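You operate a simulated robot arm through the tools that you are given. There is no shell and no other tool. Be economical: measure what you need, move in short steps, check, and stop when the job is done.

You are at the controls of a simulated two-armed robot. One attempt, no reset.

Task
Bleed the hand pump and bring the meter up to pressure.
Fine: open the green tank lever, clamp the meter, hold the white button down while pumping till the short clear tube shows no bubbles, pump into the green band, shut the blue rig lever.

The check looks at the end state, three seconds after you hand in, the way a careful person would. Anything else that was tipped, shoved, dropped, spilled or broken makes it a failure.

Robot
Two 7-joint arms with fingered hands on one trunk, on a base that drives. Base frame: it is fixed to the floor where the robot stands at the start and does not move with it; the origin is under the middle of the robot, x ahead of it, y to its left, z up. Lengths are in m, angles in rad, forces in N, time in s.
The left shoulder is at the start at [0.06, 0.177, 0.925], the right one opposite. With the tool pointing down near the work surface each hand reaches from about 0.26 to 0.8 m from the robot's upright axis, wherever it stands, measured 20 degrees to its own side. Places, roughly: blue rig lever [1.6, 0.7, 1]; blue spool pipe [2.25, 1.5, 0.25]; blue tray [2, 1.75, 0.75]; green tank lever [0.6, -0.2, 1.3]; large green pad [2, 1.25, 0.75]; large meter [1.75, 1.25, 0.5]; large yellow pad [2, 1.25, 0.75]; long blue spool pipe [2.25, 1.25, 0.25]; red rig lever [1.1, 0.1, 1.1]; rig gauge [1.6, 0.5, 1.2]; small meter [2, 1.5, 0.75]; yellow tank lever [0.6, -0.2, 1.7]. Payload 4 kg a hand.
The TCP of each hand is the grasp point between the finger pads, 0.037 m short of the fingertips. In the tool frame z runs along the fingers and y along their closing line. The gripper opens to 0.124 m. The gripper's body begins 0.043 m behind the TCP. The gripper is a hand of 3 fingers: y runs from the thumb to the fingers, the wrist lies at [-0.015, -0.108, -0.202] in the tool frame.
Orientation is told as [roll, pitch, yaw] about the base's x, y, z axes, in that order, counted from this pose: with the fingers straight down and the wrist toward the robot, the tool's x, y and z point along [0, 1, 0], [1, 0, 0] and [0, 0, -1] of the base frame.

Tools
- The arms move only by the tool nudge_tool. It takes "left_increments", "right_increments" or both (then of equal length, played together; a hand with none holds still); each is a list of rows, each a list of 6 numbers: the shift along the base's x, y, z in m, then the turn, a rotation vector about the base's x, y, z in rad. In form: [[x, y, z, rx, ry, rz], ...]. A call has 1 to 12 rows; each row is the pose to reach, as a shift and turn from the pose commanded when the call began. A row lasts 0.2 s, in which the tool goes at most 0.05 m and 0.15 rad; a call with a longer step from one row to the next is refused whole. A pose out of reach is approached as far as the arm can. The call stops where the force on the tool passes 40 N (or 10 N more than at its start, if that is more) or the arm is blocked; 0.2 s more then pass. In this call time passes only in rows, and 0.2 s behind the last. The reply holds the time, the measured pose of the TCP, the force on the tool along the base axes, the opening and the grip force, in the units named above and with some noise, with the torque about the TCP (base axes, N m) and any sound that the robot's microphone picked up.
- Cameras (640 x 400 px; columns grow to the right, rows downward): "scene" is now at [0.052, -0.0418, 1.6124]; the picture's right is [-0.44, -0.90, 0.00], its down [-0.28, 0.14, -0.95] and it looks along [0.85, -0.42, -0.31] (base axes); focal length 214 px, centre (320, 200). "left" rides on the left gripper at [-0.064, -0.076, -0.137] in its tool frame; the picture's right is [-0.84, -0.26, 0.48], its down [0.48, -0.76, 0.43] and it looks along [0.26, 0.60, 0.76] (tool axes); focal length 256 px, centre (320, 200). "right" rides on the right gripper at [0.064, -0.076, -0.137] in its tool frame; the picture's right is [-0.84, 0.26, -0.48], its down [-0.48, -0.76, 0.43] and it looks along [-0.26, 0.60, 0.76] (tool axes); focal length 256 px, centre (320, 200). There is no depth. A picture from a camera that has moved, and an enlarged one, comes with that camera's place and axes in the base frame and with its lens.
- get_image(camera): a new picture of that camera. The clock stands still meanwhile.
- raise_lower(by): slides the trunk up (or, below 0, down) by that many m; the arms and the scene camera ride with it, the base frame stays. It gives what a move gives, with no picture.
- drive_base(legs): drives the robot by 1 to 6 legs, each [ahead, left, turn to the left] in m, m and rad, along the robot's own axes; the way and the turn of a leg run together, so that a leg with both is an arc; at most 1.5 m and 3.142 rad a leg. The arms and the cameras ride along, it lands a little off, and it stops where it bumps. It gives what a move gives.
- set_fingers(index, middle, thumb_bend, thumb_turn, hand): sets how far each is bent, from 0 (flat) to 1 (curled in); at 0.3 the hand is open as for a grip, at 0.7 the pads meet at the TCP. One left out holds its place. A second passes; each finger stops where it meets its share of the squeeze, and holds until it gets a number again. It is the only way to open and close the hand. It gives what a move gives, with no picture; readings hold the bend of each and the force on the fingers (four entries, about 0 where the hand has none), thumb and palm. thumb_turn goes from beside the hand (0) to across from the fingers (1), as for a grip.
- pan_tilt(pan, tilt): turns the head with the scene camera to pan (to the left, within 1.501 rad either way) and tilt (down, from -0.506 to 1.204), counted from straight ahead of the robot. It gives what a move gives.
- zoom(camera, box): a new picture of the part [left, top, right, bottom] of that camera's present view, enlarged. The clock stands still meanwhile.
- hand_in(): hands the job in; it is judged then, once.

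Work in short steps. Places have to be worked out from the pictures, the camera data and where the tool is seen: move nearer, look again, correct. Check each grasp and each placing, and mend what went wrong. You have 120 turns and 92 pictures in all, those below and enlarged ones among them. Open the grippers and draw the arms clear of the work before you hand the job in, unless the task says otherwise; then end with one line.

The tools are called after "Call:" as a command line: name --argument value ..., lists and objects as JSON in quotes. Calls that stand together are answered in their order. nudge_tool: Moves the arms, as the interface text tells. Its arguments: {"type":"object","properties":{"left_increments":{"type":"array"},"right_increments":{"type":"array"}},"required":[]} The other tools are called the same way: raise_lower (by) slides the trunk up or down; set_fingers (index, middle, thumb_bend, thumb_turn, hand) moves the fingers one by one; drive_base (legs) drives the base; pan_tilt (pan, tilt) turns the head that bears the scene camera; get_image (camera) takes a picture; zoom (camera, box) takes an enlarged picture of a part of a camera's view; hand_in () hands the job in.

At the start:

```text
t: 0.0
left_eef_pos: [0.5799, 0.2479, 1.4082]
left_orientation: [0.002, -0.001, -0.001]
left_ft_force: [-0.1, 1.2, 0.0]
left_torque: [0.03, 0.05, -0.02]
left_finger_gap: 0.1232
left_grasp_force: 0.1
left_shape: jaw
left_bend: [0.3, 0.3, 0.3, 0.98]
left_finger forces: [0.0, 0.1, 0.0, 0.0, 0.0, 0.0]
right_eef_pos: [0.5561, -0.1452, 1.4742]
right_orientation: [0.0, 0.001, 0.0]
right_ft_force: [0.6, 0.6, 0.1]
right_torque: [-0.02, 0.0, -0.02]
right_finger_gap: 0.1239
right_grasp_force: 0.1
right_shape: jaw
right_bend: [0.3, 0.3, 0.3, 0.98]
right_finger forces: [0.0, 0.1, 0.0, 0.0, 0.0, 0.0]
trunk travel left (down, up): [-0.45, 0.14]
robot x, y, heading: [-0.0019, -0.0014, 0.001]
head pan, tilt: [-0.456, 0.319]
```

scene: 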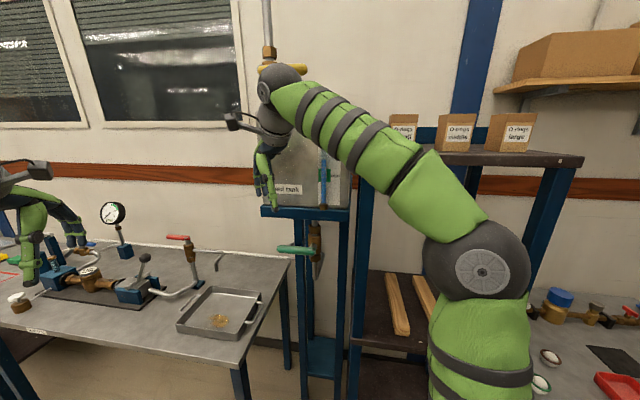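
right: 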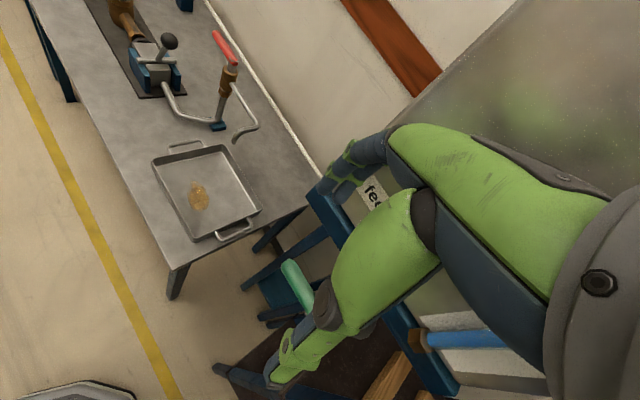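
left: 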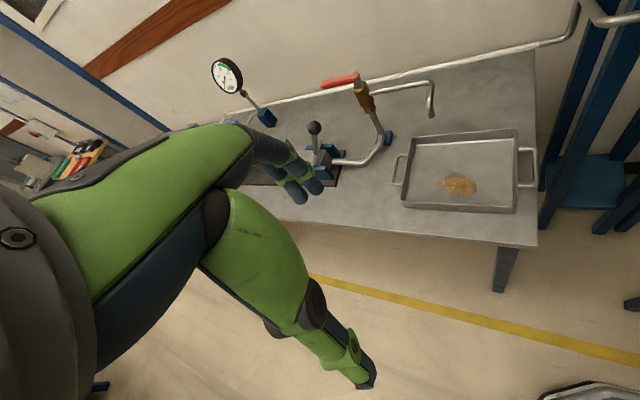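

I'll look at the whole place first: pan the head to the left to see the rig bench.

Call:
pan_tilt --pan 0.3 --tilt 0.45

Call:
get_image --camera "scene"

```text
t: 1.1
left_eef_pos: [0.5794, 0.2461, 1.4091]
left_orientation: [-0.001, 0.001, 0.0]
left_ft_force: [0.2, 0.0, -0.1]
left_torque: [0.01, 0.04, 0.02]
left_finger_gap: 0.1237
left_grasp_force: 0.1
left_shape: jaw
left_bend: [0.3, 0.3, 0.3, 0.98]
left_finger forces: [0.0, 0.0, 0.1, 0.0, 0.0, 0.0]
right_eef_pos: [0.556, -0.1457, 1.4749]
right_orientation: [0.002, -0.001, 0.0]
right_ft_force: [0.5, 0.2, 0.1]
right_torque: [0.0, -0.01, -0.02]
right_finger_gap: 0.1235
right_grasp_force: 0.1
right_shape: jaw
right_bend: [0.3, 0.3, 0.3, 0.98]
right_finger forces: [0.0, 0.1, 0.0, 0.0, 0.0, 0.0]
trunk travel left (down, up): [-0.45, 0.14]
robot x, y, heading: [0.0003, -0.0002, 0.001]
head pan, tilt: [0.3, 0.45]
```

```text
88 pictures are left
camera scene: at [0.0561, 0.0264, 1.6003], right [0.29, -0.96, 0.0], down [-0.42, -0.13, -0.9], along [0.86, 0.27, -0.44], focal length 214 px, centre (320, 200)
```

scene: 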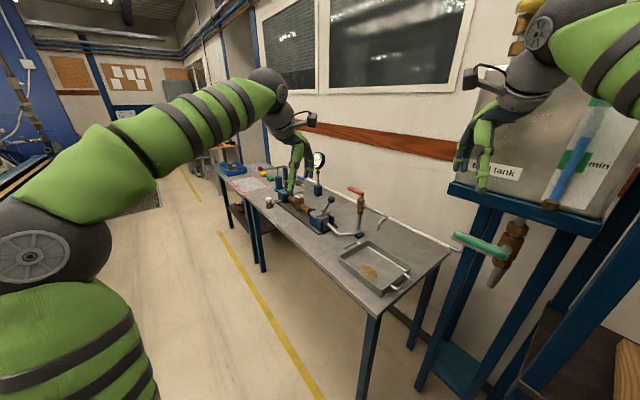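

The bench with the rig is ahead; let me enlarge the rig and the tank valve.

Call:
zoom --camera "scene" --box '[210, 130, 450, 280]'

Call:
zoom --camera "scene" --box '[420, 150, 640, 300]'

```text
2.67 times, centred on (330, 205) of scene
camera zoom: at [0.0561, 0.0264, 1.6003], right [0.29, -0.96, 0.0], down [-0.42, -0.13, -0.9], along [0.86, 0.27, -0.44], focal length 572 px, centre (293, 187)
```

zoom: 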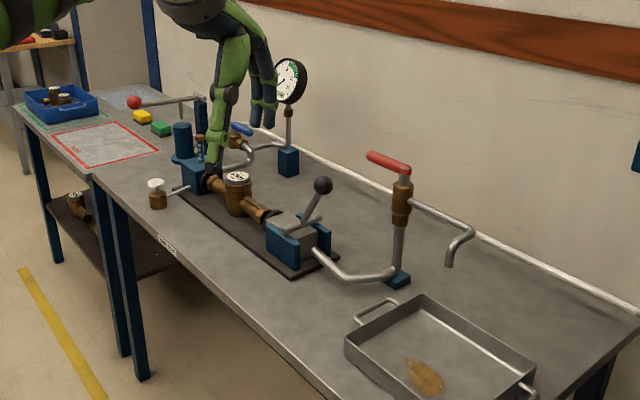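

```text
2.67 times, centred on (530, 225) of scene
camera zoom: at [0.0561, 0.0264, 1.6003], right [0.29, -0.96, 0.0], down [-0.42, -0.13, -0.9], along [0.86, 0.27, -0.44], focal length 572 px, centre (-240, 133)
```

zoom: 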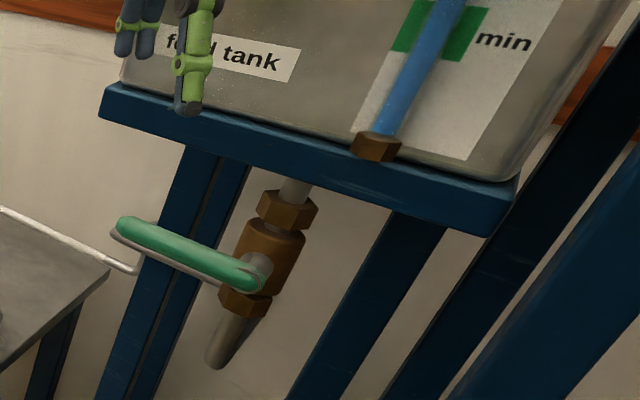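

The tank valve body is near [0.58, -0.28, 1.29]. Its green lever is horizontal, parallel to the wall, with the tip to the left, so it is closed. The wall is yawed about -0.46 rad. I'll back off and turn to face it squarely.

Call:
drive_base --legs '[[-0.25, 0, 0], [0, 0, -0.456]]'

Call:
pan_tilt --pan 0.0 --tilt 0.4

Call:
get_image --camera "scene"

```text
t: 4.2
left_eef_pos: [0.3766, -0.0315, 1.4092]
left_orientation: [0.001, 0.0, -0.453]
left_ft_force: [0.1, -0.2, -0.1]
left_torque: [0.0, -0.01, 0.01]
left_finger_gap: 0.1238
left_grasp_force: 0.1
left_shape: jaw
left_bend: [0.3, 0.3, 0.3, 0.98]
left_finger forces: [0.0, 0.1, 0.1, 0.0, 0.1, 0.0]
right_eef_pos: [0.1846, -0.3743, 1.4745]
right_orientation: [0.001, 0.0, -0.453]
right_ft_force: [-0.6, 0.2, 1.2]
right_torque: [-0.02, 0.0, -0.01]
right_finger_gap: 0.1237
right_grasp_force: 0.2
right_shape: jaw
right_bend: [0.3, 0.3, 0.3, 0.98]
right_finger forces: [0.0, 0.0, 0.0, 0.1, 0.0, 0.1]
trunk travel left (down, up): [-0.45, 0.14]
robot x, y, heading: [-0.2532, -0.0005, -0.46]
head pan, tilt: [0.3, 0.45]
```

```text
t: 5.0
left_eef_pos: [0.3774, -0.0309, 1.4085]
left_orientation: [0.001, 0.0, -0.454]
left_ft_force: [-0.2, -1.0, -0.3]
left_torque: [-0.04, -0.01, 0.0]
left_finger_gap: 0.1237
left_grasp_force: 0.1
left_shape: jaw
left_bend: [0.3, 0.3, 0.3, 0.98]
left_finger forces: [0.1, 0.0, 0.0, 0.1, 0.0, 0.1]
right_eef_pos: [0.1853, -0.3739, 1.4745]
right_orientation: [-0.001, 0.001, -0.451]
right_ft_force: [-0.3, 0.5, -0.3]
right_torque: [0.03, 0.01, -0.01]
right_finger_gap: 0.1235
right_grasp_force: 0.2
right_shape: jaw
right_bend: [0.3, 0.3, 0.3, 0.98]
right_finger forces: [0.1, 0.1, 0.0, 0.0, 0.0, 0.0]
trunk travel left (down, up): [-0.45, 0.14]
robot x, y, heading: [-0.25, 0.0007, -0.449]
head pan, tilt: [0.0, 0.4]
```

```text
85 pictures are left
camera scene: at [-0.1973, -0.0283, 1.605], right [-0.44, -0.9, 0.0], down [-0.35, 0.17, -0.92], along [0.83, -0.4, -0.39], focal length 214 px, centre (320, 200)
```

scene: 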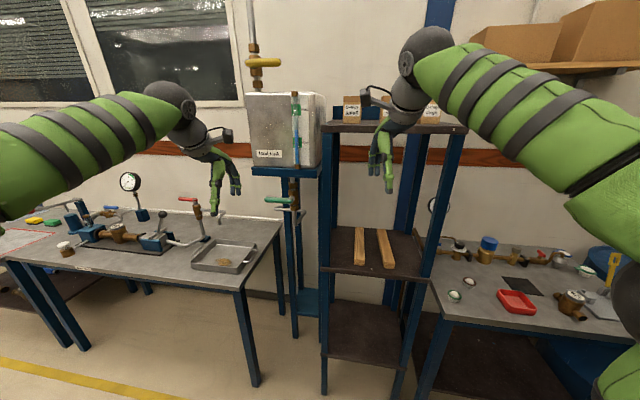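

Clear view now. Enlarging the tank valve for triangulation, and the rig.

Call:
zoom --camera "scene" --box '[230, 140, 350, 240]'

Call:
zoom --camera "scene" --box '[30, 165, 270, 290]'

```text
4.00 times, centred on (290, 190) of scene
camera zoom: at [-0.1973, -0.0283, 1.605], right [-0.44, -0.9, 0.0], down [-0.35, 0.17, -0.92], along [0.83, -0.4, -0.39], focal length 858 px, centre (440, 240)
```

zoom: 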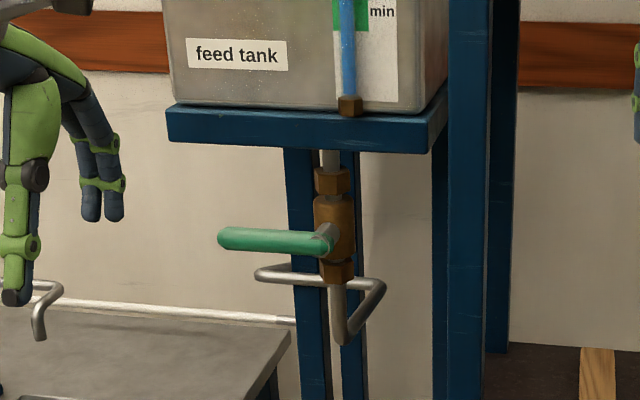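

```text
2.67 times, centred on (150, 228) of scene
camera zoom: at [-0.1973, -0.0283, 1.605], right [-0.44, -0.9, 0.0], down [-0.35, 0.17, -0.92], along [0.83, -0.4, -0.39], focal length 572 px, centre (773, 127)
```

zoom: 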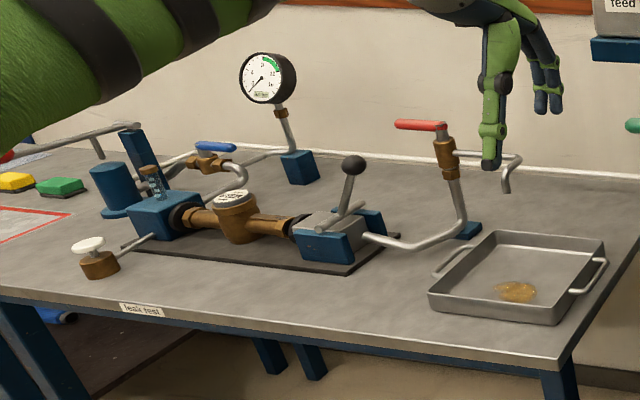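

The left hand is directly in front of the lever. I put the pivot at about [0.545, -0.261, 1.281] and the tip at [0.588, -0.171, 1.28]. I'll half-close the left hand and bring it horizontal (fingers forward, thumb below) about 15 cm short of the lever.

Call:
set_fingers --hand "left" --index 0.45 --middle 0.45 --thumb_bend 0.45

Call:
nudge_tool --left_increments '[[0, 0, 0, -0.062, -0.128, 0], [0, 0, 0, -0.124, -0.257, 0], [0, 0, 0, -0.187, -0.386, 0], [0.005, -0.01, -0.014, -0.249, -0.514, 0], [0.01, -0.02, -0.028, -0.311, -0.643, 0], [0.015, -0.03, -0.043, -0.374, -0.771, 0], [0.02, -0.04, -0.057, -0.436, -0.9, 0], [0.026, -0.05, -0.071, -0.498, -1.028, 0], [0.032, -0.06, -0.085, -0.56, -1.157, 0], [0.038, -0.07, -0.1, -0.622, -1.285, 0], [0.045, -0.08, -0.114, -0.66, -1.36, 0], [0.051, -0.09, -0.128, -0.685, -1.414, 0]]'

Call:
get_image --camera "scene"

Call:
get_image --camera "left"

```text
t: 6.0
left_eef_pos: [0.3779, -0.0308, 1.4073]
left_orientation: [-0.001, 0.0, -0.453]
left_ft_force: [0.0, 1.0, 0.1]
left_torque: [0.0, 0.01, 0.02]
left_finger_gap: 0.0781
left_grasp_force: 0.1
left_shape: fingers
left_bend: [0.45, 0.45, 0.45, 0.98]
left_finger forces: [0.1, 0.1, 0.0, 0.0, 0.1, 0.0]
right_eef_pos: [0.1849, -0.3743, 1.4742]
right_orientation: [0.0, 0.0, -0.453]
right_ft_force: [-0.5, -0.2, 0.2]
right_torque: [0.0, 0.03, 0.01]
right_finger_gap: 0.1237
right_grasp_force: 0.2
right_shape: jaw
right_bend: [0.3, 0.3, 0.3, 0.98]
right_finger forces: [0.1, 0.0, 0.0, 0.0, 0.0, 0.0]
trunk travel left (down, up): [-0.45, 0.14]
robot x, y, heading: [-0.2526, -0.0031, -0.452]
head pan, tilt: [0.0, 0.4]
```

```text
t: 8.6
left_eef_pos: [0.395, -0.173, 1.2857]
left_orientation: [-1.044, -1.554, 0.647]
left_ft_force: [-0.3, -0.4, -0.5]
left_torque: [-0.01, -0.05, 0.0]
left_finger_gap: 0.0777
left_grasp_force: 0.1
left_shape: fingers
left_bend: [0.45, 0.45, 0.45, 0.97]
left_finger forces: [0.0, 0.1, 0.0, 0.0, 0.0, 0.0]
left hand out of reach, approached as far as the arm can: row 8, 9, 10, 11, 12
right_eef_pos: [0.1898, -0.3756, 1.4715]
right_orientation: [0.0, 0.006, -0.452]
right_ft_force: [1.1, -0.8, 0.2]
right_torque: [0.05, 0.04, -0.01]
right_finger_gap: 0.1236
right_grasp_force: 0.0
right_shape: jaw
right_bend: [0.3, 0.3, 0.3, 0.98]
right_finger forces: [0.0, 0.1, 0.1, 0.0, 0.0, 0.1]
trunk travel left (down, up): [-0.45, 0.14]
robot x, y, heading: [-0.2511, -0.0027, -0.453]
head pan, tilt: [0.0, 0.4]
```

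```text
82 pictures are left
camera scene: at [-0.1942, -0.0313, 1.6047], right [-0.44, -0.9, 0.0], down [-0.35, 0.17, -0.92], along [0.83, -0.4, -0.39], focal length 214 px, centre (320, 200)
```

scene: 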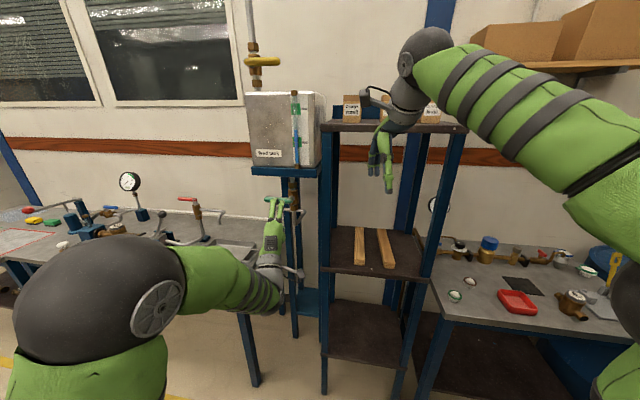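

```text
81 pictures are left
camera left: at [0.2429, -0.1807, 1.2115], right [0.12, -0.96, -0.25], down [0.58, 0.27, -0.77], along [0.81, -0.05, 0.59], focal length 256 px, centre (320, 200)
```

left: 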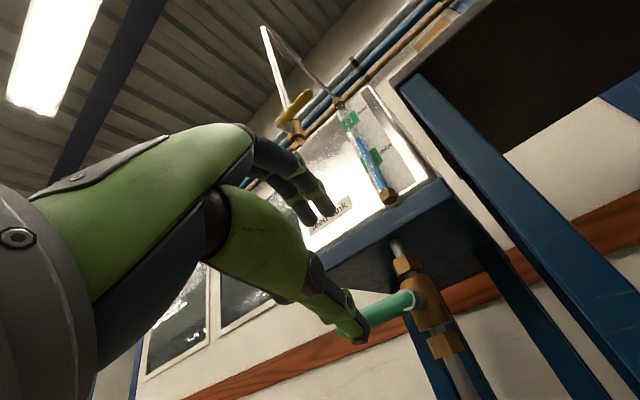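

The hand is nearly in the orientation I wanted but couldn't get fully there; it ended about 6 cm right of and behind the target. I'll try a small forward step to see whether extending helps.

Call:
nudge_tool --left_increments '[[0.02, -0.01, 0, 0, 0, 0], [0.04, -0.02, 0, 0, 0, 0]]'

```text
t: 9.2
left_eef_pos: [0.4324, -0.1928, 1.2875]
left_orientation: [-1.103, -1.553, 0.712]
left_ft_force: [0.1, -0.1, -0.1]
left_torque: [0.0, 0.03, -0.02]
left_finger_gap: 0.0777
left_grasp_force: 0.0
left_shape: fingers
left_bend: [0.45, 0.45, 0.45, 0.97]
left_finger forces: [0.0, 0.0, 0.0, 0.1, 0.0, 0.0]
right_eef_pos: [0.1843, -0.3739, 1.4749]
right_orientation: [0.001, 0.0, -0.451]
right_ft_force: [0.7, -0.6, -0.1]
right_torque: [0.0, 0.0, 0.04]
right_finger_gap: 0.1238
right_grasp_force: 0.0
right_shape: jaw
right_bend: [0.3, 0.3, 0.3, 0.98]
right_finger forces: [0.1, 0.0, 0.0, 0.0, 0.0, 0.0]
trunk travel left (down, up): [-0.45, 0.14]
robot x, y, heading: [-0.2495, -0.0011, -0.452]
head pan, tilt: [0.0, 0.4]
```

Reached exactly this time, since steps count from the pose actually reached. I'll shift 6 cm left along the wall and look.

Call:
nudge_tool --left_increments '[[0.014, 0.028, -0.003, 0, 0, 0], [0.027, 0.056, -0.006, 0, 0, 0]]'

Call:
get_image --camera "left"

Call:
zoom --camera "scene" --box '[230, 140, 350, 240]'

```text
t: 9.8
left_eef_pos: [0.4384, -0.169, 1.284]
left_orientation: [-1.075, -1.542, 0.715]
left_ft_force: [0.3, 1.1, -1.2]
left_torque: [-0.03, 0.02, -0.03]
left_finger_gap: 0.0779
left_grasp_force: 0.1
left_shape: fingers
left_bend: [0.45, 0.45, 0.45, 0.98]
left_finger forces: [0.1, 0.0, 0.0, 0.1, 0.1, 0.1]
left hand out of reach, approached as far as the arm can: row 1, 2
right_eef_pos: [0.1842, -0.3742, 1.4754]
right_orientation: [0.0, -0.001, -0.451]
right_ft_force: [0.4, -0.3, 0.5]
right_torque: [0.0, 0.01, 0.01]
right_finger_gap: 0.1239
right_grasp_force: 0.2
right_shape: jaw
right_bend: [0.3, 0.3, 0.3, 0.98]
right_finger forces: [0.0, 0.1, 0.0, 0.0, 0.0, 0.0]
trunk travel left (down, up): [-0.45, 0.14]
robot x, y, heading: [-0.2492, -0.001, -0.453]
head pan, tilt: [0.0, 0.4]
```

```text
80 pictures are left
camera left: at [0.2853, -0.1836, 1.2135], right [0.15, -0.96, -0.24], down [0.56, 0.28, -0.78], along [0.81, -0.02, 0.58], focal length 256 px, centre (320, 200)
```

left: 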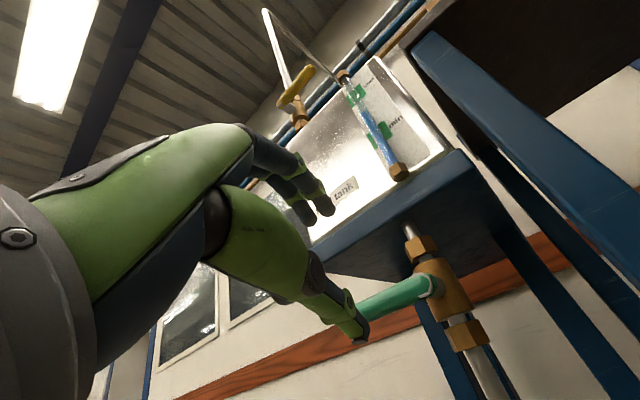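

```text
4.00 times, centred on (290, 190) of scene
camera zoom: at [-0.1972, -0.0279, 1.605], right [-0.44, -0.9, 0.0], down [-0.35, 0.17, -0.92], along [0.83, -0.4, -0.39], focal length 858 px, centre (440, 240)
```

zoom: 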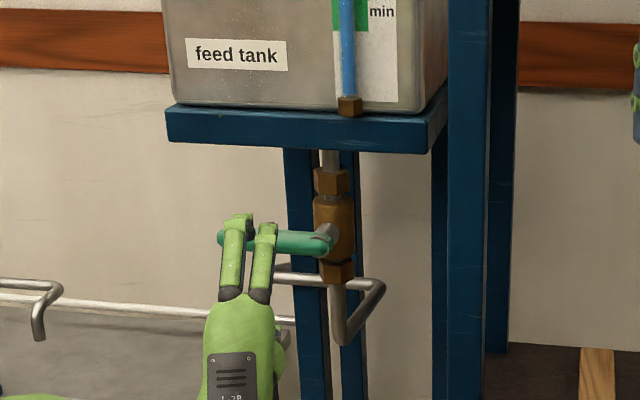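

Laterally I'm about 3.5 cm too near the pivot and the arm resists going left, so I'll shift the base left instead, then move forward with the arm.

Call:
drive_base --legs '[[0, 0.04, 0]]'

Call:
nudge_tool --left_increments '[[0.036, -0.017, 0, 0, 0, 0], [0.072, -0.035, 0, 0, 0, 0], [0.09, -0.044, 0, 0, 0, 0]]'

Call:
get_image --camera "left"

Call:
zoom --camera "scene" --box '[230, 140, 350, 240]'

```text
t: 10.7
left_eef_pos: [0.4543, -0.1322, 1.284]
left_orientation: [-1.098, -1.54, 0.739]
left_ft_force: [0.7, -0.5, 0.9]
left_torque: [-0.01, 0.0, -0.04]
left_finger_gap: 0.0777
left_grasp_force: 0.0
left_shape: fingers
left_bend: [0.45, 0.45, 0.45, 0.98]
left_finger forces: [0.0, 0.0, 0.0, 0.0, 0.0, 0.0]
right_eef_pos: [0.2038, -0.3359, 1.4749]
right_orientation: [-0.002, 0.001, -0.452]
right_ft_force: [0.9, 0.1, -0.6]
right_torque: [-0.09, 0.03, -0.01]
right_finger_gap: 0.1236
right_grasp_force: 0.0
right_shape: jaw
right_bend: [0.3, 0.3, 0.3, 0.98]
right_finger forces: [0.1, 0.1, 0.1, 0.0, 0.0, 0.1]
trunk travel left (down, up): [-0.45, 0.14]
robot x, y, heading: [-0.2366, 0.0347, -0.452]
head pan, tilt: [0.0, 0.4]
```

```text
t: 11.5
left_eef_pos: [0.5454, -0.1786, 1.2867]
left_orientation: [-1.069, -1.54, 0.719]
left_ft_force: [1.0, 0.1, -0.4]
left_torque: [-0.04, -0.02, 0.01]
left_finger_gap: 0.0777
left_grasp_force: 0.1
left_shape: fingers
left_bend: [0.45, 0.45, 0.45, 0.98]
left_finger forces: [0.0, 0.0, 0.0, 0.0, 0.0, 0.0]
right_eef_pos: [0.2026, -0.3378, 1.4744]
right_orientation: [0.0, 0.0, -0.451]
right_ft_force: [0.4, -0.2, 0.0]
right_torque: [0.03, -0.02, -0.01]
right_finger_gap: 0.1235
right_grasp_force: 0.1
right_shape: jaw
right_bend: [0.3, 0.3, 0.3, 0.98]
right_finger forces: [0.0, 0.1, 0.0, 0.0, 0.0, 0.0]
trunk travel left (down, up): [-0.45, 0.14]
robot x, y, heading: [-0.2368, 0.0376, -0.45]
head pan, tilt: [0.0, 0.4]
```

```text
78 pictures are left
camera left: at [0.3928, -0.1941, 1.2144], right [0.16, -0.96, -0.24], down [0.55, 0.29, -0.78], along [0.82, -0.01, 0.58], focal length 256 px, centre (320, 200)
```

left: 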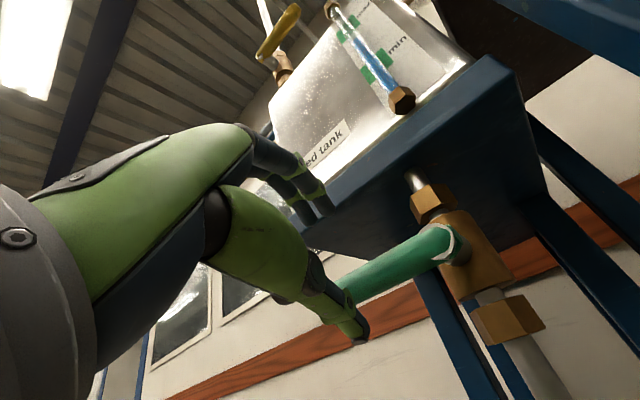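

```text
4.00 times, centred on (290, 190) of scene
camera zoom: at [-0.1795, 0.0077, 1.605], right [-0.44, -0.9, 0.0], down [-0.35, 0.17, -0.92], along [0.83, -0.4, -0.39], focal length 858 px, centre (440, 240)
```

zoom: 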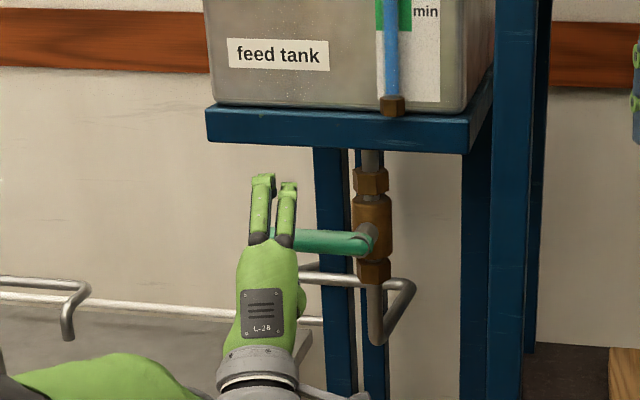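

Fingers are above and thumb below the lever near its tip. I'll go 2 cm more forward and close on it.

Call:
nudge_tool --left_increments '[[0.018, -0.009, -0.003, 0, 0, 0]]'

Call:
set_fingers --hand "left" --index 0.65 --middle 0.65 --thumb_bend 0.65

Call:
get_image --camera "left"

```text
t: 11.9
left_eef_pos: [0.5633, -0.1877, 1.282]
left_orientation: [-1.063, -1.537, 0.711]
left_ft_force: [0.2, 0.2, 0.1]
left_torque: [0.02, -0.03, 0.01]
left_finger_gap: 0.0779
left_grasp_force: 0.0
left_shape: fingers
left_bend: [0.45, 0.45, 0.45, 0.98]
left_finger forces: [0.1, 0.0, 0.0, 0.0, 0.0, 0.1]
right_eef_pos: [0.2043, -0.3373, 1.4726]
right_orientation: [-0.001, 0.001, -0.453]
right_ft_force: [-0.5, 0.0, 1.0]
right_torque: [0.03, 0.01, 0.0]
right_finger_gap: 0.1238
right_grasp_force: 0.0
right_shape: jaw
right_bend: [0.3, 0.3, 0.3, 0.98]
right_finger forces: [0.0, 0.1, 0.0, 0.0, 0.0, 0.0]
trunk travel left (down, up): [-0.45, 0.14]
robot x, y, heading: [-0.2329, 0.0367, -0.45]
head pan, tilt: [0.0, 0.4]
```

```text
t: 12.9
left_eef_pos: [0.5625, -0.1871, 1.2812]
left_orientation: [-1.027, -1.537, 0.678]
left_ft_force: [-1.5, 1.4, -9.6]
left_torque: [0.19, 0.35, 0.01]
left_finger_gap: 0.0264
left_grasp_force: 4.9
left_shape: fingers
left_bend: [0.65, 0.65, 0.62, 0.98]
left_finger forces: [0.0, 0.0, 0.0, 0.0, 9.9, 0.0]
right_eef_pos: [0.2032, -0.3374, 1.475]
right_orientation: [-0.001, 0.002, -0.452]
right_ft_force: [-0.2, 0.2, 0.8]
right_torque: [-0.01, -0.02, -0.03]
right_finger_gap: 0.1236
right_grasp_force: 0.1
right_shape: jaw
right_bend: [0.3, 0.3, 0.3, 0.98]
right_finger forces: [0.1, 0.0, 0.1, 0.0, 0.1, 0.1]
trunk travel left (down, up): [-0.45, 0.14]
robot x, y, heading: [-0.235, 0.0346, -0.458]
head pan, tilt: [0.0, 0.4]
```

```text
76 pictures are left
camera left: at [0.4104, -0.203, 1.2105], right [0.16, -0.96, -0.24], down [0.55, 0.29, -0.78], along [0.82, -0.01, 0.58], focal length 256 px, centre (320, 200)
```

left: 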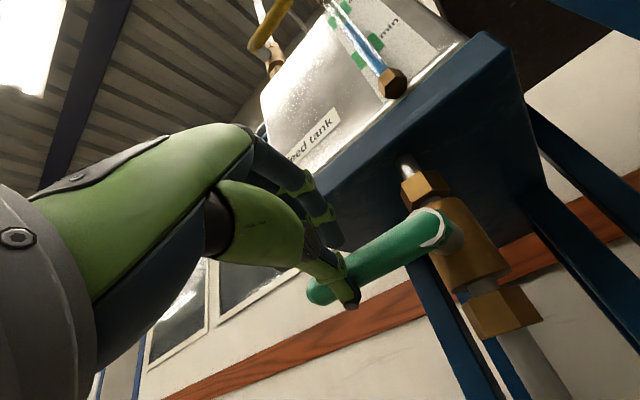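

Thumb touches the lever from below and the fingers sit just above. Now I'll rotate the hand with the lever downward about the pivot, 0.84 rad first.

Call:
nudge_tool --left_increments '[[-0.0003, -0.0006, -0.0113, -0.126, 0.061, 0], [-0.0013, -0.0026, -0.0225, -0.252, 0.122, 0], [-0.0028, -0.0058, -0.033, -0.378, 0.183, 0], [-0.005, -0.01, -0.043, -0.504, 0.244, 0], [-0.0076, -0.0157, -0.052, -0.63, 0.305, 0], [-0.0107, -0.022, -0.0591, -0.756, 0.366, 0]]'

Call:
get_image --camera "left"

Call:
zoom --camera "scene" --box '[230, 140, 350, 240]'

```text
t: 14.3
left_eef_pos: [0.5521, -0.2075, 1.2231]
left_orientation: [-1.467, -0.701, 1.104]
left_ft_force: [-4.0, 5.9, -2.3]
left_torque: [0.03, 0.05, 0.08]
left_finger_gap: 0.0203
left_grasp_force: 3.8
left_shape: fingers
left_bend: [0.64, 0.64, 0.65, 0.98]
left_finger forces: [2.3, 2.0, 0.0, 0.1, 3.4, 0.0]
right_eef_pos: [0.2011, -0.3374, 1.4744]
right_orientation: [0.0, -0.001, -0.452]
right_ft_force: [0.1, 0.2, -0.5]
right_torque: [-0.01, 0.01, 0.02]
right_finger_gap: 0.1237
right_grasp_force: 0.0
right_shape: jaw
right_bend: [0.3, 0.3, 0.3, 0.98]
right_finger forces: [0.0, 0.1, 0.0, 0.1, 0.0, 0.0]
trunk travel left (down, up): [-0.45, 0.14]
robot x, y, heading: [-0.2317, 0.0354, -0.453]
head pan, tilt: [0.0, 0.4]
```

```text
75 pictures are left
camera left: at [0.3879, -0.2476, 1.2345], right [0.19, -0.88, 0.43], down [0.23, -0.39, -0.89], along [0.95, 0.27, 0.13], focal length 256 px, centre (320, 200)
```

left: 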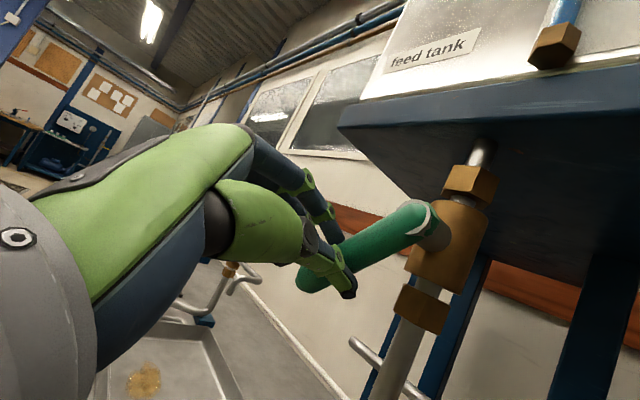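

```text
4.00 times, centred on (290, 190) of scene
camera zoom: at [-0.1801, 0.0084, 1.605], right [-0.44, -0.9, 0.0], down [-0.35, 0.17, -0.92], along [0.83, -0.4, -0.39], focal length 858 px, centre (440, 240)
```

zoom: 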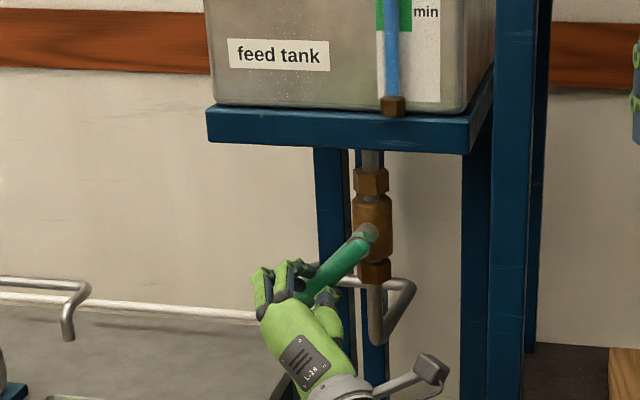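

The lever follows, at about 45° now. Continuing the arc to vertical.

Call:
nudge_tool --left_increments '[[-0.0036, -0.0074, -0.0063, -0.126, 0.061, 0], [-0.0075, -0.0154, -0.0115, -0.252, 0.122, 0], [-0.0116, -0.024, -0.0153, -0.378, 0.183, 0], [-0.016, -0.0331, -0.0178, -0.504, 0.244, 0], [-0.0205, -0.0424, -0.0188, -0.63, 0.305, 0], [-0.0231, -0.0477, -0.0188, -0.702, 0.34, 0]]'

Call:
zoom --camera "scene" --box '[230, 140, 350, 240]'

```text
t: 15.7
left_eef_pos: [0.5344, -0.255, 1.2195]
left_orientation: [-1.455, 0.077, 1.109]
left_ft_force: [3.5, 6.4, -6.2]
left_torque: [0.12, 0.19, 0.24]
left_finger_gap: 0.0231
left_grasp_force: 5.3
left_shape: fingers
left_bend: [0.63, 0.62, 0.65, 0.98]
left_finger forces: [3.8, 4.8, 0.0, 0.0, 2.0, 0.1]
left hand out of reach, approached as far as the arm can: row 5, 6
right_eef_pos: [0.2038, -0.3377, 1.4739]
right_orientation: [0.0, 0.002, -0.45]
right_ft_force: [0.0, 0.7, -0.7]
right_torque: [0.01, 0.03, -0.01]
right_finger_gap: 0.1237
right_grasp_force: 0.1
right_shape: jaw
right_bend: [0.3, 0.3, 0.3, 0.98]
right_finger forces: [0.0, 0.0, 0.1, 0.0, 0.0, 0.0]
trunk travel left (down, up): [-0.45, 0.14]
robot x, y, heading: [-0.2369, 0.041, -0.451]
head pan, tilt: [0.0, 0.4]
```

```text
4.00 times, centred on (290, 190) of scene
camera zoom: at [-0.1785, 0.0083, 1.6049], right [-0.44, -0.9, 0.0], down [-0.35, 0.17, -0.92], along [0.83, -0.4, -0.39], focal length 858 px, centre (440, 240)
```

zoom: 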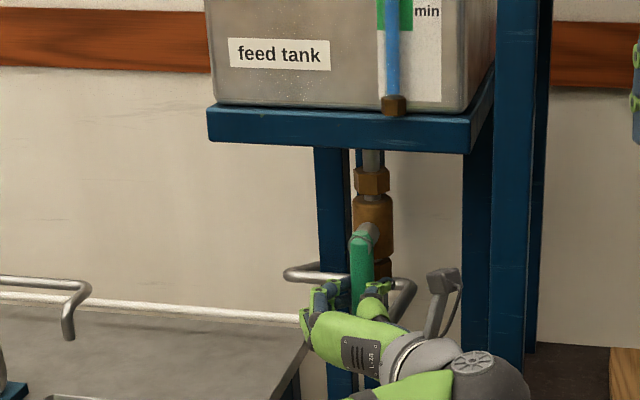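

Almost vertical. A small extra push to the right (−u) will bring it to its stop.

Call:
nudge_tool --left_increments '[[-0.005, -0.0108, 0, 0, 0, 0], [-0.009, -0.018, 0, 0, 0, 0]]'

Call:
zoom --camera "scene" --box '[280, 170, 360, 230]'

```text
t: 16.3
left_eef_pos: [0.5303, -0.2689, 1.2276]
left_orientation: [-1.464, 0.077, 1.115]
left_ft_force: [14.6, 22.0, -10.7]
left_torque: [-0.04, 0.35, 0.68]
left_finger_gap: 0.031
left_grasp_force: 11.7
left_shape: fingers
left_bend: [0.57, 0.57, 0.65, 0.98]
left_finger forces: [12.1, 10.7, 0.0, 0.1, 0.0, 0.1]
left hand out of reach, approached as far as the arm can: row 1, 2
right_eef_pos: [0.2058, -0.3339, 1.4742]
right_orientation: [0.0, 0.001, -0.45]
right_ft_force: [-0.9, -1.0, 1.4]
right_torque: [0.02, -0.01, 0.0]
right_finger_gap: 0.1237
right_grasp_force: 0.1
right_shape: jaw
right_bend: [0.3, 0.3, 0.3, 0.98]
right_finger forces: [0.1, 0.0, 0.0, 0.0, 0.0, 0.1]
trunk travel left (down, up): [-0.45, 0.14]
robot x, y, heading: [-0.2365, 0.0371, -0.447]
head pan, tilt: [0.0, 0.4]
```

```text
6.67 times, centred on (320, 200) of scene
camera zoom: at [-0.1766, 0.0105, 1.6048], right [-0.44, -0.9, 0.0], down [-0.35, 0.17, -0.92], along [0.83, -0.4, -0.39], focal length 1430 px, centre (320, 200)
```

zoom: 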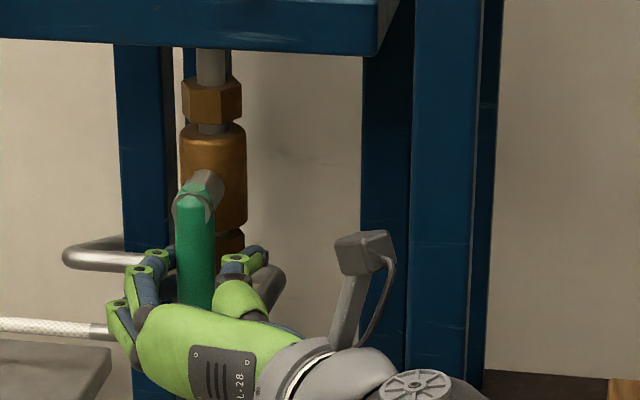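

The lever is vertical and on its stop (force rose to about 25 N). Opening and backing straight out.

Call:
set_fingers --hand "left" --index 0.4 --middle 0.4 --thumb_bend 0.4

Call:
nudge_tool --left_increments '[[-0.036, 0.017, 0, 0, 0, 0], [-0.072, 0.035, 0, 0, 0, 0], [-0.108, 0.052, 0, 0, 0, 0], [-0.135, 0.065, 0, 0, 0, 0]]'

Call:
zoom --camera "scene" --box '[230, 140, 350, 240]'

```text
t: 17.3
left_eef_pos: [0.5243, -0.2733, 1.2295]
left_orientation: [-1.468, 0.072, 1.105]
left_ft_force: [-0.3, 0.4, -0.4]
left_torque: [0.0, 0.02, -0.01]
left_finger_gap: 0.093
left_grasp_force: 0.1
left_shape: fingers
left_bend: [0.4, 0.4, 0.4, 0.98]
left_finger forces: [0.0, 0.0, 0.1, 0.0, 0.0, 0.1]
right_eef_pos: [0.2026, -0.337, 1.4744]
right_orientation: [-0.001, 0.0, -0.454]
right_ft_force: [-0.7, 0.0, 0.0]
right_torque: [-0.03, -0.03, 0.02]
right_finger_gap: 0.1236
right_grasp_force: 0.0
right_shape: jaw
right_bend: [0.3, 0.3, 0.3, 0.98]
right_finger forces: [0.1, 0.0, 0.0, 0.0, 0.0, 0.0]
trunk travel left (down, up): [-0.45, 0.14]
robot x, y, heading: [-0.2349, 0.0344, -0.45]
head pan, tilt: [0.0, 0.4]
```

```text
t: 18.3
left_eef_pos: [0.474, -0.2372, 1.2427]
left_orientation: [-1.479, 0.077, 1.106]
left_ft_force: [-0.8, 0.4, 0.5]
left_torque: [0.01, -0.02, 0.02]
left_finger_gap: 0.093
left_grasp_force: 0.1
left_shape: fingers
left_bend: [0.4, 0.4, 0.4, 0.98]
left_finger forces: [0.0, 0.0, 0.0, 0.0, 0.1, 0.0]
left hand out of reach, approached as far as the arm can: row 1, 2, 3, 4
right_eef_pos: [0.2021, -0.3378, 1.4743]
right_orientation: [0.0, 0.002, -0.452]
right_ft_force: [-0.3, 0.2, 0.3]
right_torque: [0.0, 0.0, 0.02]
right_finger_gap: 0.1238
right_grasp_force: 0.0
right_shape: jaw
right_bend: [0.3, 0.3, 0.3, 0.98]
right_finger forces: [0.0, 0.1, 0.0, 0.1, 0.1, 0.0]
trunk travel left (down, up): [-0.45, 0.14]
robot x, y, heading: [-0.2336, 0.0343, -0.451]
head pan, tilt: [0.0, 0.4]
```

```text
4.00 times, centred on (290, 190) of scene
camera zoom: at [-0.1797, 0.0077, 1.605], right [-0.44, -0.9, 0.0], down [-0.35, 0.17, -0.92], along [0.83, -0.4, -0.39], focal length 858 px, centre (440, 240)
```

zoom: 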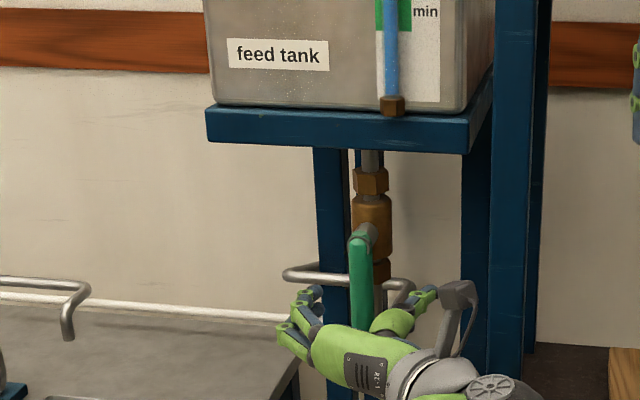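

The tank lever is open and the hand is clear in front. I'll back the robot off, then slide left along the wall to in front of the rig (keeping ~0.9 m from the bench items for now).

Call:
drive_base --legs '[[-0.2, 0, 0], [0, 1.25, 0]]'

Call:
pan_tilt --pan 0.0 --tilt 0.6

Call:
get_image --camera "scene"

```text
t: 25.4
left_eef_pos: [0.8337, 0.9597, 1.2428]
left_orientation: [-1.477, 0.077, 1.22]
left_ft_force: [0.0, -0.1, -0.1]
left_torque: [0.02, 0.0, 0.0]
left_finger_gap: 0.0931
left_grasp_force: 0.0
left_shape: fingers
left_bend: [0.4, 0.4, 0.4, 0.98]
left_finger forces: [0.1, 0.0, 0.0, 0.0, 0.0, 0.0]
right_eef_pos: [0.5764, 0.8293, 1.4741]
right_orientation: [-0.001, -0.001, -0.336]
right_ft_force: [0.2, -0.5, -0.5]
right_torque: [-0.02, 0.0, 0.03]
right_finger_gap: 0.1235
right_grasp_force: 0.2
right_shape: jaw
right_bend: [0.3, 0.3, 0.3, 0.98]
right_finger forces: [0.2, 0.0, 0.1, 0.0, 0.1, 0.1]
trunk travel left (down, up): [-0.45, 0.14]
robot x, y, heading: [0.1016, 1.153, -0.339]
head pan, tilt: [0.0, 0.4]
stopped in leg 2: the robot was blocked; the commanded pose is now the measured one
```

```text
t: 26.1
left_eef_pos: [0.8331, 0.9596, 1.2426]
left_orientation: [-1.478, 0.076, 1.22]
left_ft_force: [-0.4, 0.5, -0.3]
left_torque: [0.01, -0.03, 0.02]
left_finger_gap: 0.0928
left_grasp_force: 0.1
left_shape: fingers
left_bend: [0.4, 0.4, 0.4, 0.98]
left_finger forces: [0.1, 0.0, 0.0, 0.1, 0.0, 0.0]
right_eef_pos: [0.5764, 0.8299, 1.475]
right_orientation: [0.0, 0.001, -0.338]
right_ft_force: [0.7, 0.0, -0.3]
right_torque: [0.01, 0.03, 0.02]
right_finger_gap: 0.1236
right_grasp_force: 0.0
right_shape: jaw
right_bend: [0.3, 0.3, 0.3, 0.98]
right_finger forces: [0.0, 0.0, 0.1, 0.1, 0.1, 0.1]
trunk travel left (down, up): [-0.45, 0.14]
robot x, y, heading: [0.1007, 1.1524, -0.337]
head pan, tilt: [0.0, 0.6]
```

```text
70 pictures are left
camera scene: at [0.1525, 1.13, 1.5868], right [-0.33, -0.94, 0.0], down [-0.53, 0.19, -0.83], along [0.78, -0.27, -0.56], focal length 214 px, centre (320, 200)
```

scene: 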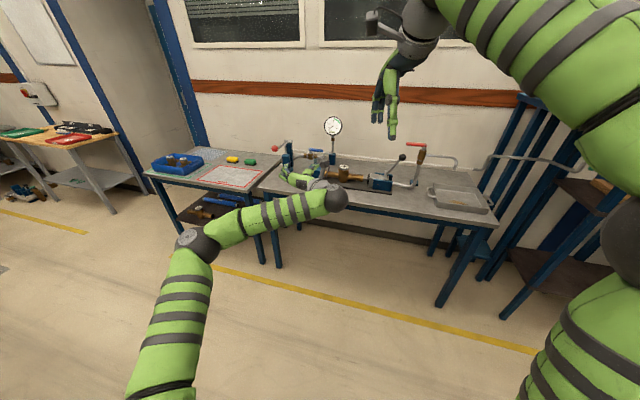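

The robot bumped something at its left near the end. I'll look left and down to see what it was.

Call:
pan_tilt --pan 1.4 --tilt 0.8

Call:
get_image --camera "scene"

```text
t: 27.6
left_eef_pos: [0.8338, 0.959, 1.2421]
left_orientation: [-1.479, 0.078, 1.221]
left_ft_force: [0.7, 0.0, -1.1]
left_torque: [-0.03, 0.0, 0.01]
left_finger_gap: 0.093
left_grasp_force: 0.1
left_shape: fingers
left_bend: [0.4, 0.4, 0.4, 0.98]
left_finger forces: [0.0, 0.1, 0.1, 0.0, 0.0, 0.1]
right_eef_pos: [0.5756, 0.8282, 1.4742]
right_orientation: [0.001, 0.0, -0.337]
right_ft_force: [0.2, 0.0, 0.1]
right_torque: [-0.01, 0.01, 0.01]
right_finger_gap: 0.1233
right_grasp_force: 0.1
right_shape: jaw
right_bend: [0.3, 0.3, 0.3, 0.98]
right_finger forces: [0.0, 0.1, 0.1, 0.0, 0.0, 0.0]
trunk travel left (down, up): [-0.45, 0.14]
robot x, y, heading: [0.0964, 1.1501, -0.339]
head pan, tilt: [1.4, 0.799]
```

```text
69 pictures are left
camera scene: at [0.1085, 1.2297, 1.5699], right [0.87, -0.49, 0.0], down [-0.35, -0.63, -0.7], along [0.34, 0.61, -0.72], focal length 214 px, centre (320, 200)
```

scene: 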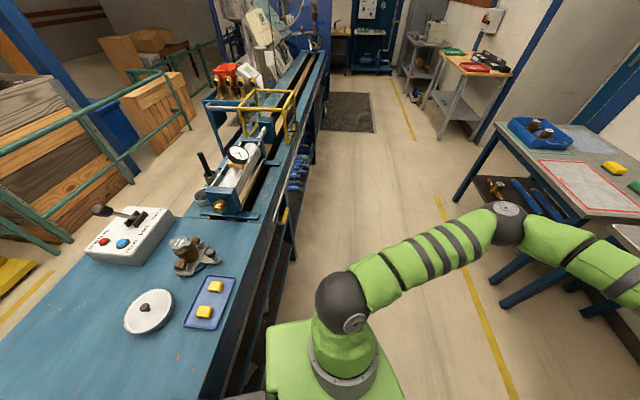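

It touched a fixed blue bench at left, and nothing on it looks disturbed. I'll move away from it, straighten to the wall heading, and unroll the left hand.

Call:
drive_base --legs '[[0.15, 0.0, 0], [0, 0, -0.115]]'

Call:
nudge_tool --left_increments '[[0, 0, 0.01, 0.126, -0.061, 0], [0, 0, 0.02, 0.252, -0.122, 0], [0, 0, 0.03, 0.378, -0.183, 0], [0, 0, 0.04, 0.504, -0.244, 0], [0, 0, 0.05, 0.63, -0.305, 0], [0, 0, 0.06, 0.756, -0.366, 0], [0, 0, 0.07, 0.882, -0.427, 0], [0, 0, 0.08, 1.008, -0.488, 0], [0, 0, 0.09, 1.134, -0.549, 0], [0, 0, 0.1, 1.26, -0.61, 0], [0, 0, 0.11, 1.386, -0.671, 0]]'

```text
t: 29.6
left_eef_pos: [0.9471, 0.8284, 1.2415]
left_orientation: [-1.478, 0.074, 1.103]
left_ft_force: [1.1, -0.1, 0.0]
left_torque: [-0.02, 0.02, 0.03]
left_finger_gap: 0.0932
left_grasp_force: 0.1
left_shape: fingers
left_bend: [0.4, 0.4, 0.4, 0.98]
left_finger forces: [0.0, 0.0, 0.0, 0.0, 0.1, 0.0]
right_eef_pos: [0.6759, 0.7283, 1.4753]
right_orientation: [0.001, 0.0, -0.452]
right_ft_force: [0.4, 0.2, -0.5]
right_torque: [0.0, -0.03, -0.01]
right_finger_gap: 0.1236
right_grasp_force: 0.1
right_shape: jaw
right_bend: [0.3, 0.3, 0.3, 0.98]
right_finger forces: [0.0, 0.0, 0.0, 0.0, 0.0, 0.0]
trunk travel left (down, up): [-0.45, 0.14]
robot x, y, heading: [0.2358, 1.1056, -0.447]
head pan, tilt: [1.4, 0.799]
```

```text
t: 32.0
left_eef_pos: [0.947, 0.8291, 1.3521]
left_orientation: [-1.344, -1.465, 0.986]
left_ft_force: [0.4, 0.3, -0.5]
left_torque: [-0.01, -0.04, 0.0]
left_finger_gap: 0.0931
left_grasp_force: 0.0
left_shape: fingers
left_bend: [0.4, 0.4, 0.4, 0.98]
left_finger forces: [0.0, 0.0, 0.0, 0.0, 0.0, 0.1]
right_eef_pos: [0.674, 0.7271, 1.4751]
right_orientation: [0.0, 0.002, -0.452]
right_ft_force: [0.1, 0.3, 0.7]
right_torque: [0.03, -0.04, 0.02]
right_finger_gap: 0.124
right_grasp_force: 0.0
right_shape: jaw
right_bend: [0.3, 0.3, 0.3, 0.98]
right_finger forces: [0.0, 0.0, 0.0, 0.0, 0.1, 0.0]
trunk travel left (down, up): [-0.45, 0.14]
robot x, y, heading: [0.2381, 1.0992, -0.456]
head pan, tilt: [1.4, 0.799]
```

Now pitching the left hand back to fingers-down, withdrawing it a bit, and turning the head forward.

Call:
nudge_tool --left_increments '[[-0.01, 0.01, 0.01, 0.061, 0.126, 0], [-0.02, 0.02, 0.02, 0.122, 0.252, 0], [-0.03, 0.03, 0.03, 0.183, 0.378, 0], [-0.04, 0.04, 0.04, 0.244, 0.504, 0], [-0.05, 0.06, 0.05, 0.305, 0.63, 0], [-0.06, 0.08, 0.06, 0.366, 0.756, 0], [-0.07, 0.1, 0.07, 0.427, 0.882, 0], [-0.08, 0.12, 0.08, 0.488, 1.008, 0], [-0.09, 0.13, 0.09, 0.549, 1.134, 0], [-0.1, 0.14, 0.1, 0.61, 1.26, 0], [-0.1, 0.15, 0.1, 0.65, 1.345, 0]]'

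Call:
pan_tilt --pan 0.0 --tilt 0.75

Call:
get_image --camera "scene"

```text
t: 34.4
left_eef_pos: [0.8477, 0.9777, 1.4516]
left_orientation: [0.085, -0.06, -0.343]
left_ft_force: [-0.3, 0.9, 1.0]
left_torque: [0.04, 0.0, 0.02]
left_finger_gap: 0.093
left_grasp_force: 0.1
left_shape: fingers
left_bend: [0.4, 0.4, 0.4, 0.98]
left_finger forces: [0.1, 0.0, 0.0, 0.0, 0.0, 0.0]
right_eef_pos: [0.6766, 0.7274, 1.4748]
right_orientation: [-0.001, 0.001, -0.452]
right_ft_force: [0.1, -0.2, -0.5]
right_torque: [-0.02, 0.04, -0.04]
right_finger_gap: 0.1237
right_grasp_force: 0.1
right_shape: jaw
right_bend: [0.3, 0.3, 0.3, 0.98]
right_finger forces: [0.0, 0.0, 0.0, 0.1, 0.0, 0.0]
trunk travel left (down, up): [-0.45, 0.14]
robot x, y, heading: [0.2408, 1.1028, -0.45]
head pan, tilt: [1.4, 0.799]
```

```text
t: 35.9
left_eef_pos: [0.8479, 0.9778, 1.4521]
left_orientation: [0.083, -0.062, -0.342]
left_ft_force: [-0.3, 0.4, -0.3]
left_torque: [0.0, -0.02, 0.01]
left_finger_gap: 0.093
left_grasp_force: 0.0
left_shape: fingers
left_bend: [0.4, 0.4, 0.4, 0.98]
left_finger forces: [0.0, 0.0, 0.0, 0.0, 0.0, 0.0]
right_eef_pos: [0.6747, 0.7273, 1.4744]
right_orientation: [0.002, -0.001, -0.451]
right_ft_force: [0.4, -0.8, 0.4]
right_torque: [0.01, 0.0, -0.03]
right_finger_gap: 0.1235
right_grasp_force: 0.1
right_shape: jaw
right_bend: [0.3, 0.3, 0.3, 0.98]
right_finger forces: [0.1, 0.1, 0.1, 0.0, 0.0, 0.0]
trunk travel left (down, up): [-0.45, 0.14]
robot x, y, heading: [0.2407, 1.0967, -0.457]
head pan, tilt: [0.0, 0.75]
```

```text
68 pictures are left
camera scene: at [0.2852, 1.0771, 1.5739], right [-0.44, -0.9, 0.0], down [-0.61, 0.3, -0.73], along [0.66, -0.32, -0.68], focal length 214 px, centre (320, 200)
```

scene: 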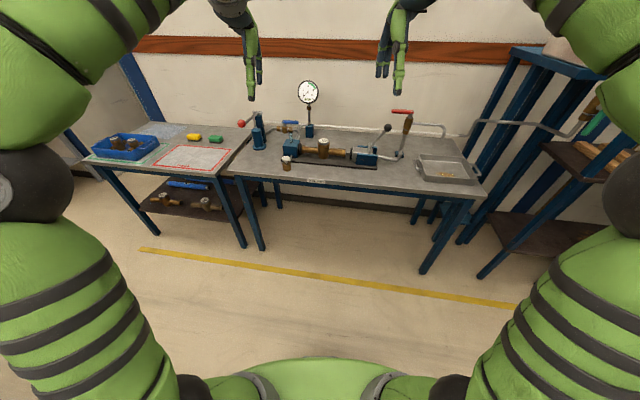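

Excellent overview: the rig is right ahead. Driving 0.5 m forward to working distance.

Call:
drive_base --legs '[[0.5, 0.0, 0]]'

Call:
get_image --camera "scene"

```text
t: 38.8
left_eef_pos: [1.2963, 0.7615, 1.4506]
left_orientation: [0.084, -0.061, -0.342]
left_ft_force: [-0.7, -0.6, -0.3]
left_torque: [-0.02, -0.01, 0.01]
left_finger_gap: 0.0931
left_grasp_force: 0.1
left_shape: fingers
left_bend: [0.4, 0.4, 0.4, 0.98]
left_finger forces: [0.0, 0.0, 0.0, 0.0, 0.0, 0.1]
right_eef_pos: [1.1249, 0.5098, 1.4739]
right_orientation: [0.0, 0.001, -0.45]
right_ft_force: [0.7, -0.2, 1.0]
right_torque: [0.01, 0.01, 0.0]
right_finger_gap: 0.1237
right_grasp_force: 0.1
right_shape: jaw
right_bend: [0.3, 0.3, 0.3, 0.98]
right_finger forces: [0.1, 0.1, 0.0, 0.1, 0.0, 0.1]
trunk travel left (down, up): [-0.45, 0.14]
robot x, y, heading: [0.6865, 0.8835, -0.45]
head pan, tilt: [0.0, 0.75]
```

```text
67 pictures are left
camera scene: at [0.734, 0.8593, 1.5739], right [-0.44, -0.9, 0.0], down [-0.61, 0.3, -0.73], along [0.66, -0.32, -0.68], focal length 214 px, centre (320, 200)
```

scene: 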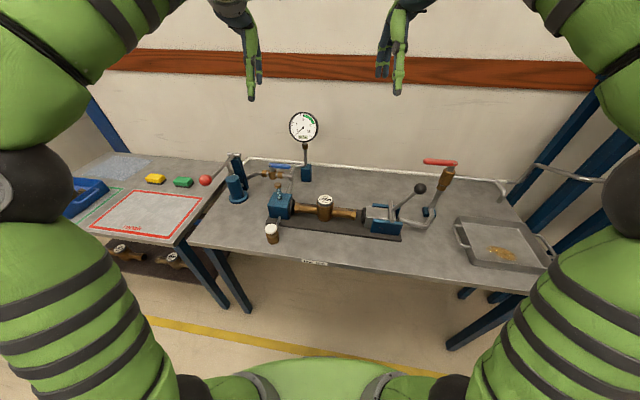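

Call:
zoom --camera "scene" --box '[190, 100, 350, 250]'

Call:
zoom --camera "scene" --box '[340, 140, 480, 250]'

```text
2.67 times, centred on (270, 175) of scene
camera zoom: at [0.734, 0.8593, 1.5739], right [-0.44, -0.9, 0.0], down [-0.61, 0.3, -0.73], along [0.66, -0.32, -0.68], focal length 572 px, centre (453, 267)
```

zoom: 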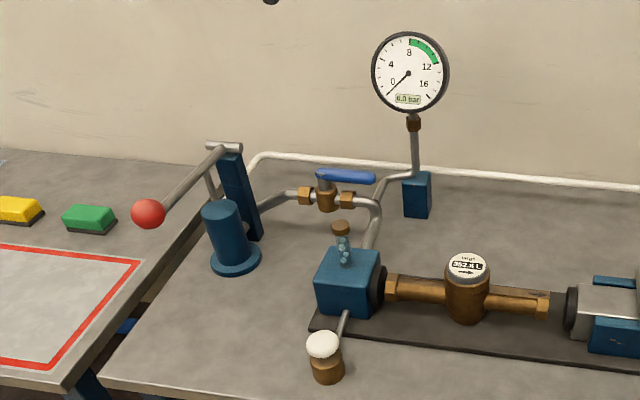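

```text
3.64 times, centred on (410, 195) of scene
camera zoom: at [0.734, 0.8593, 1.5739], right [-0.44, -0.9, 0.0], down [-0.61, 0.3, -0.73], along [0.66, -0.32, -0.68], focal length 780 px, centre (-7, 218)
```

zoom: 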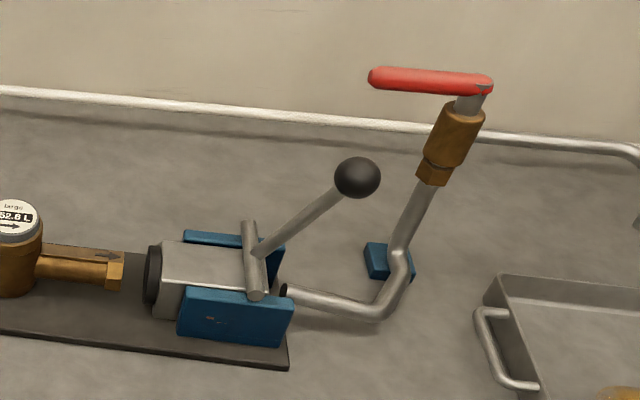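

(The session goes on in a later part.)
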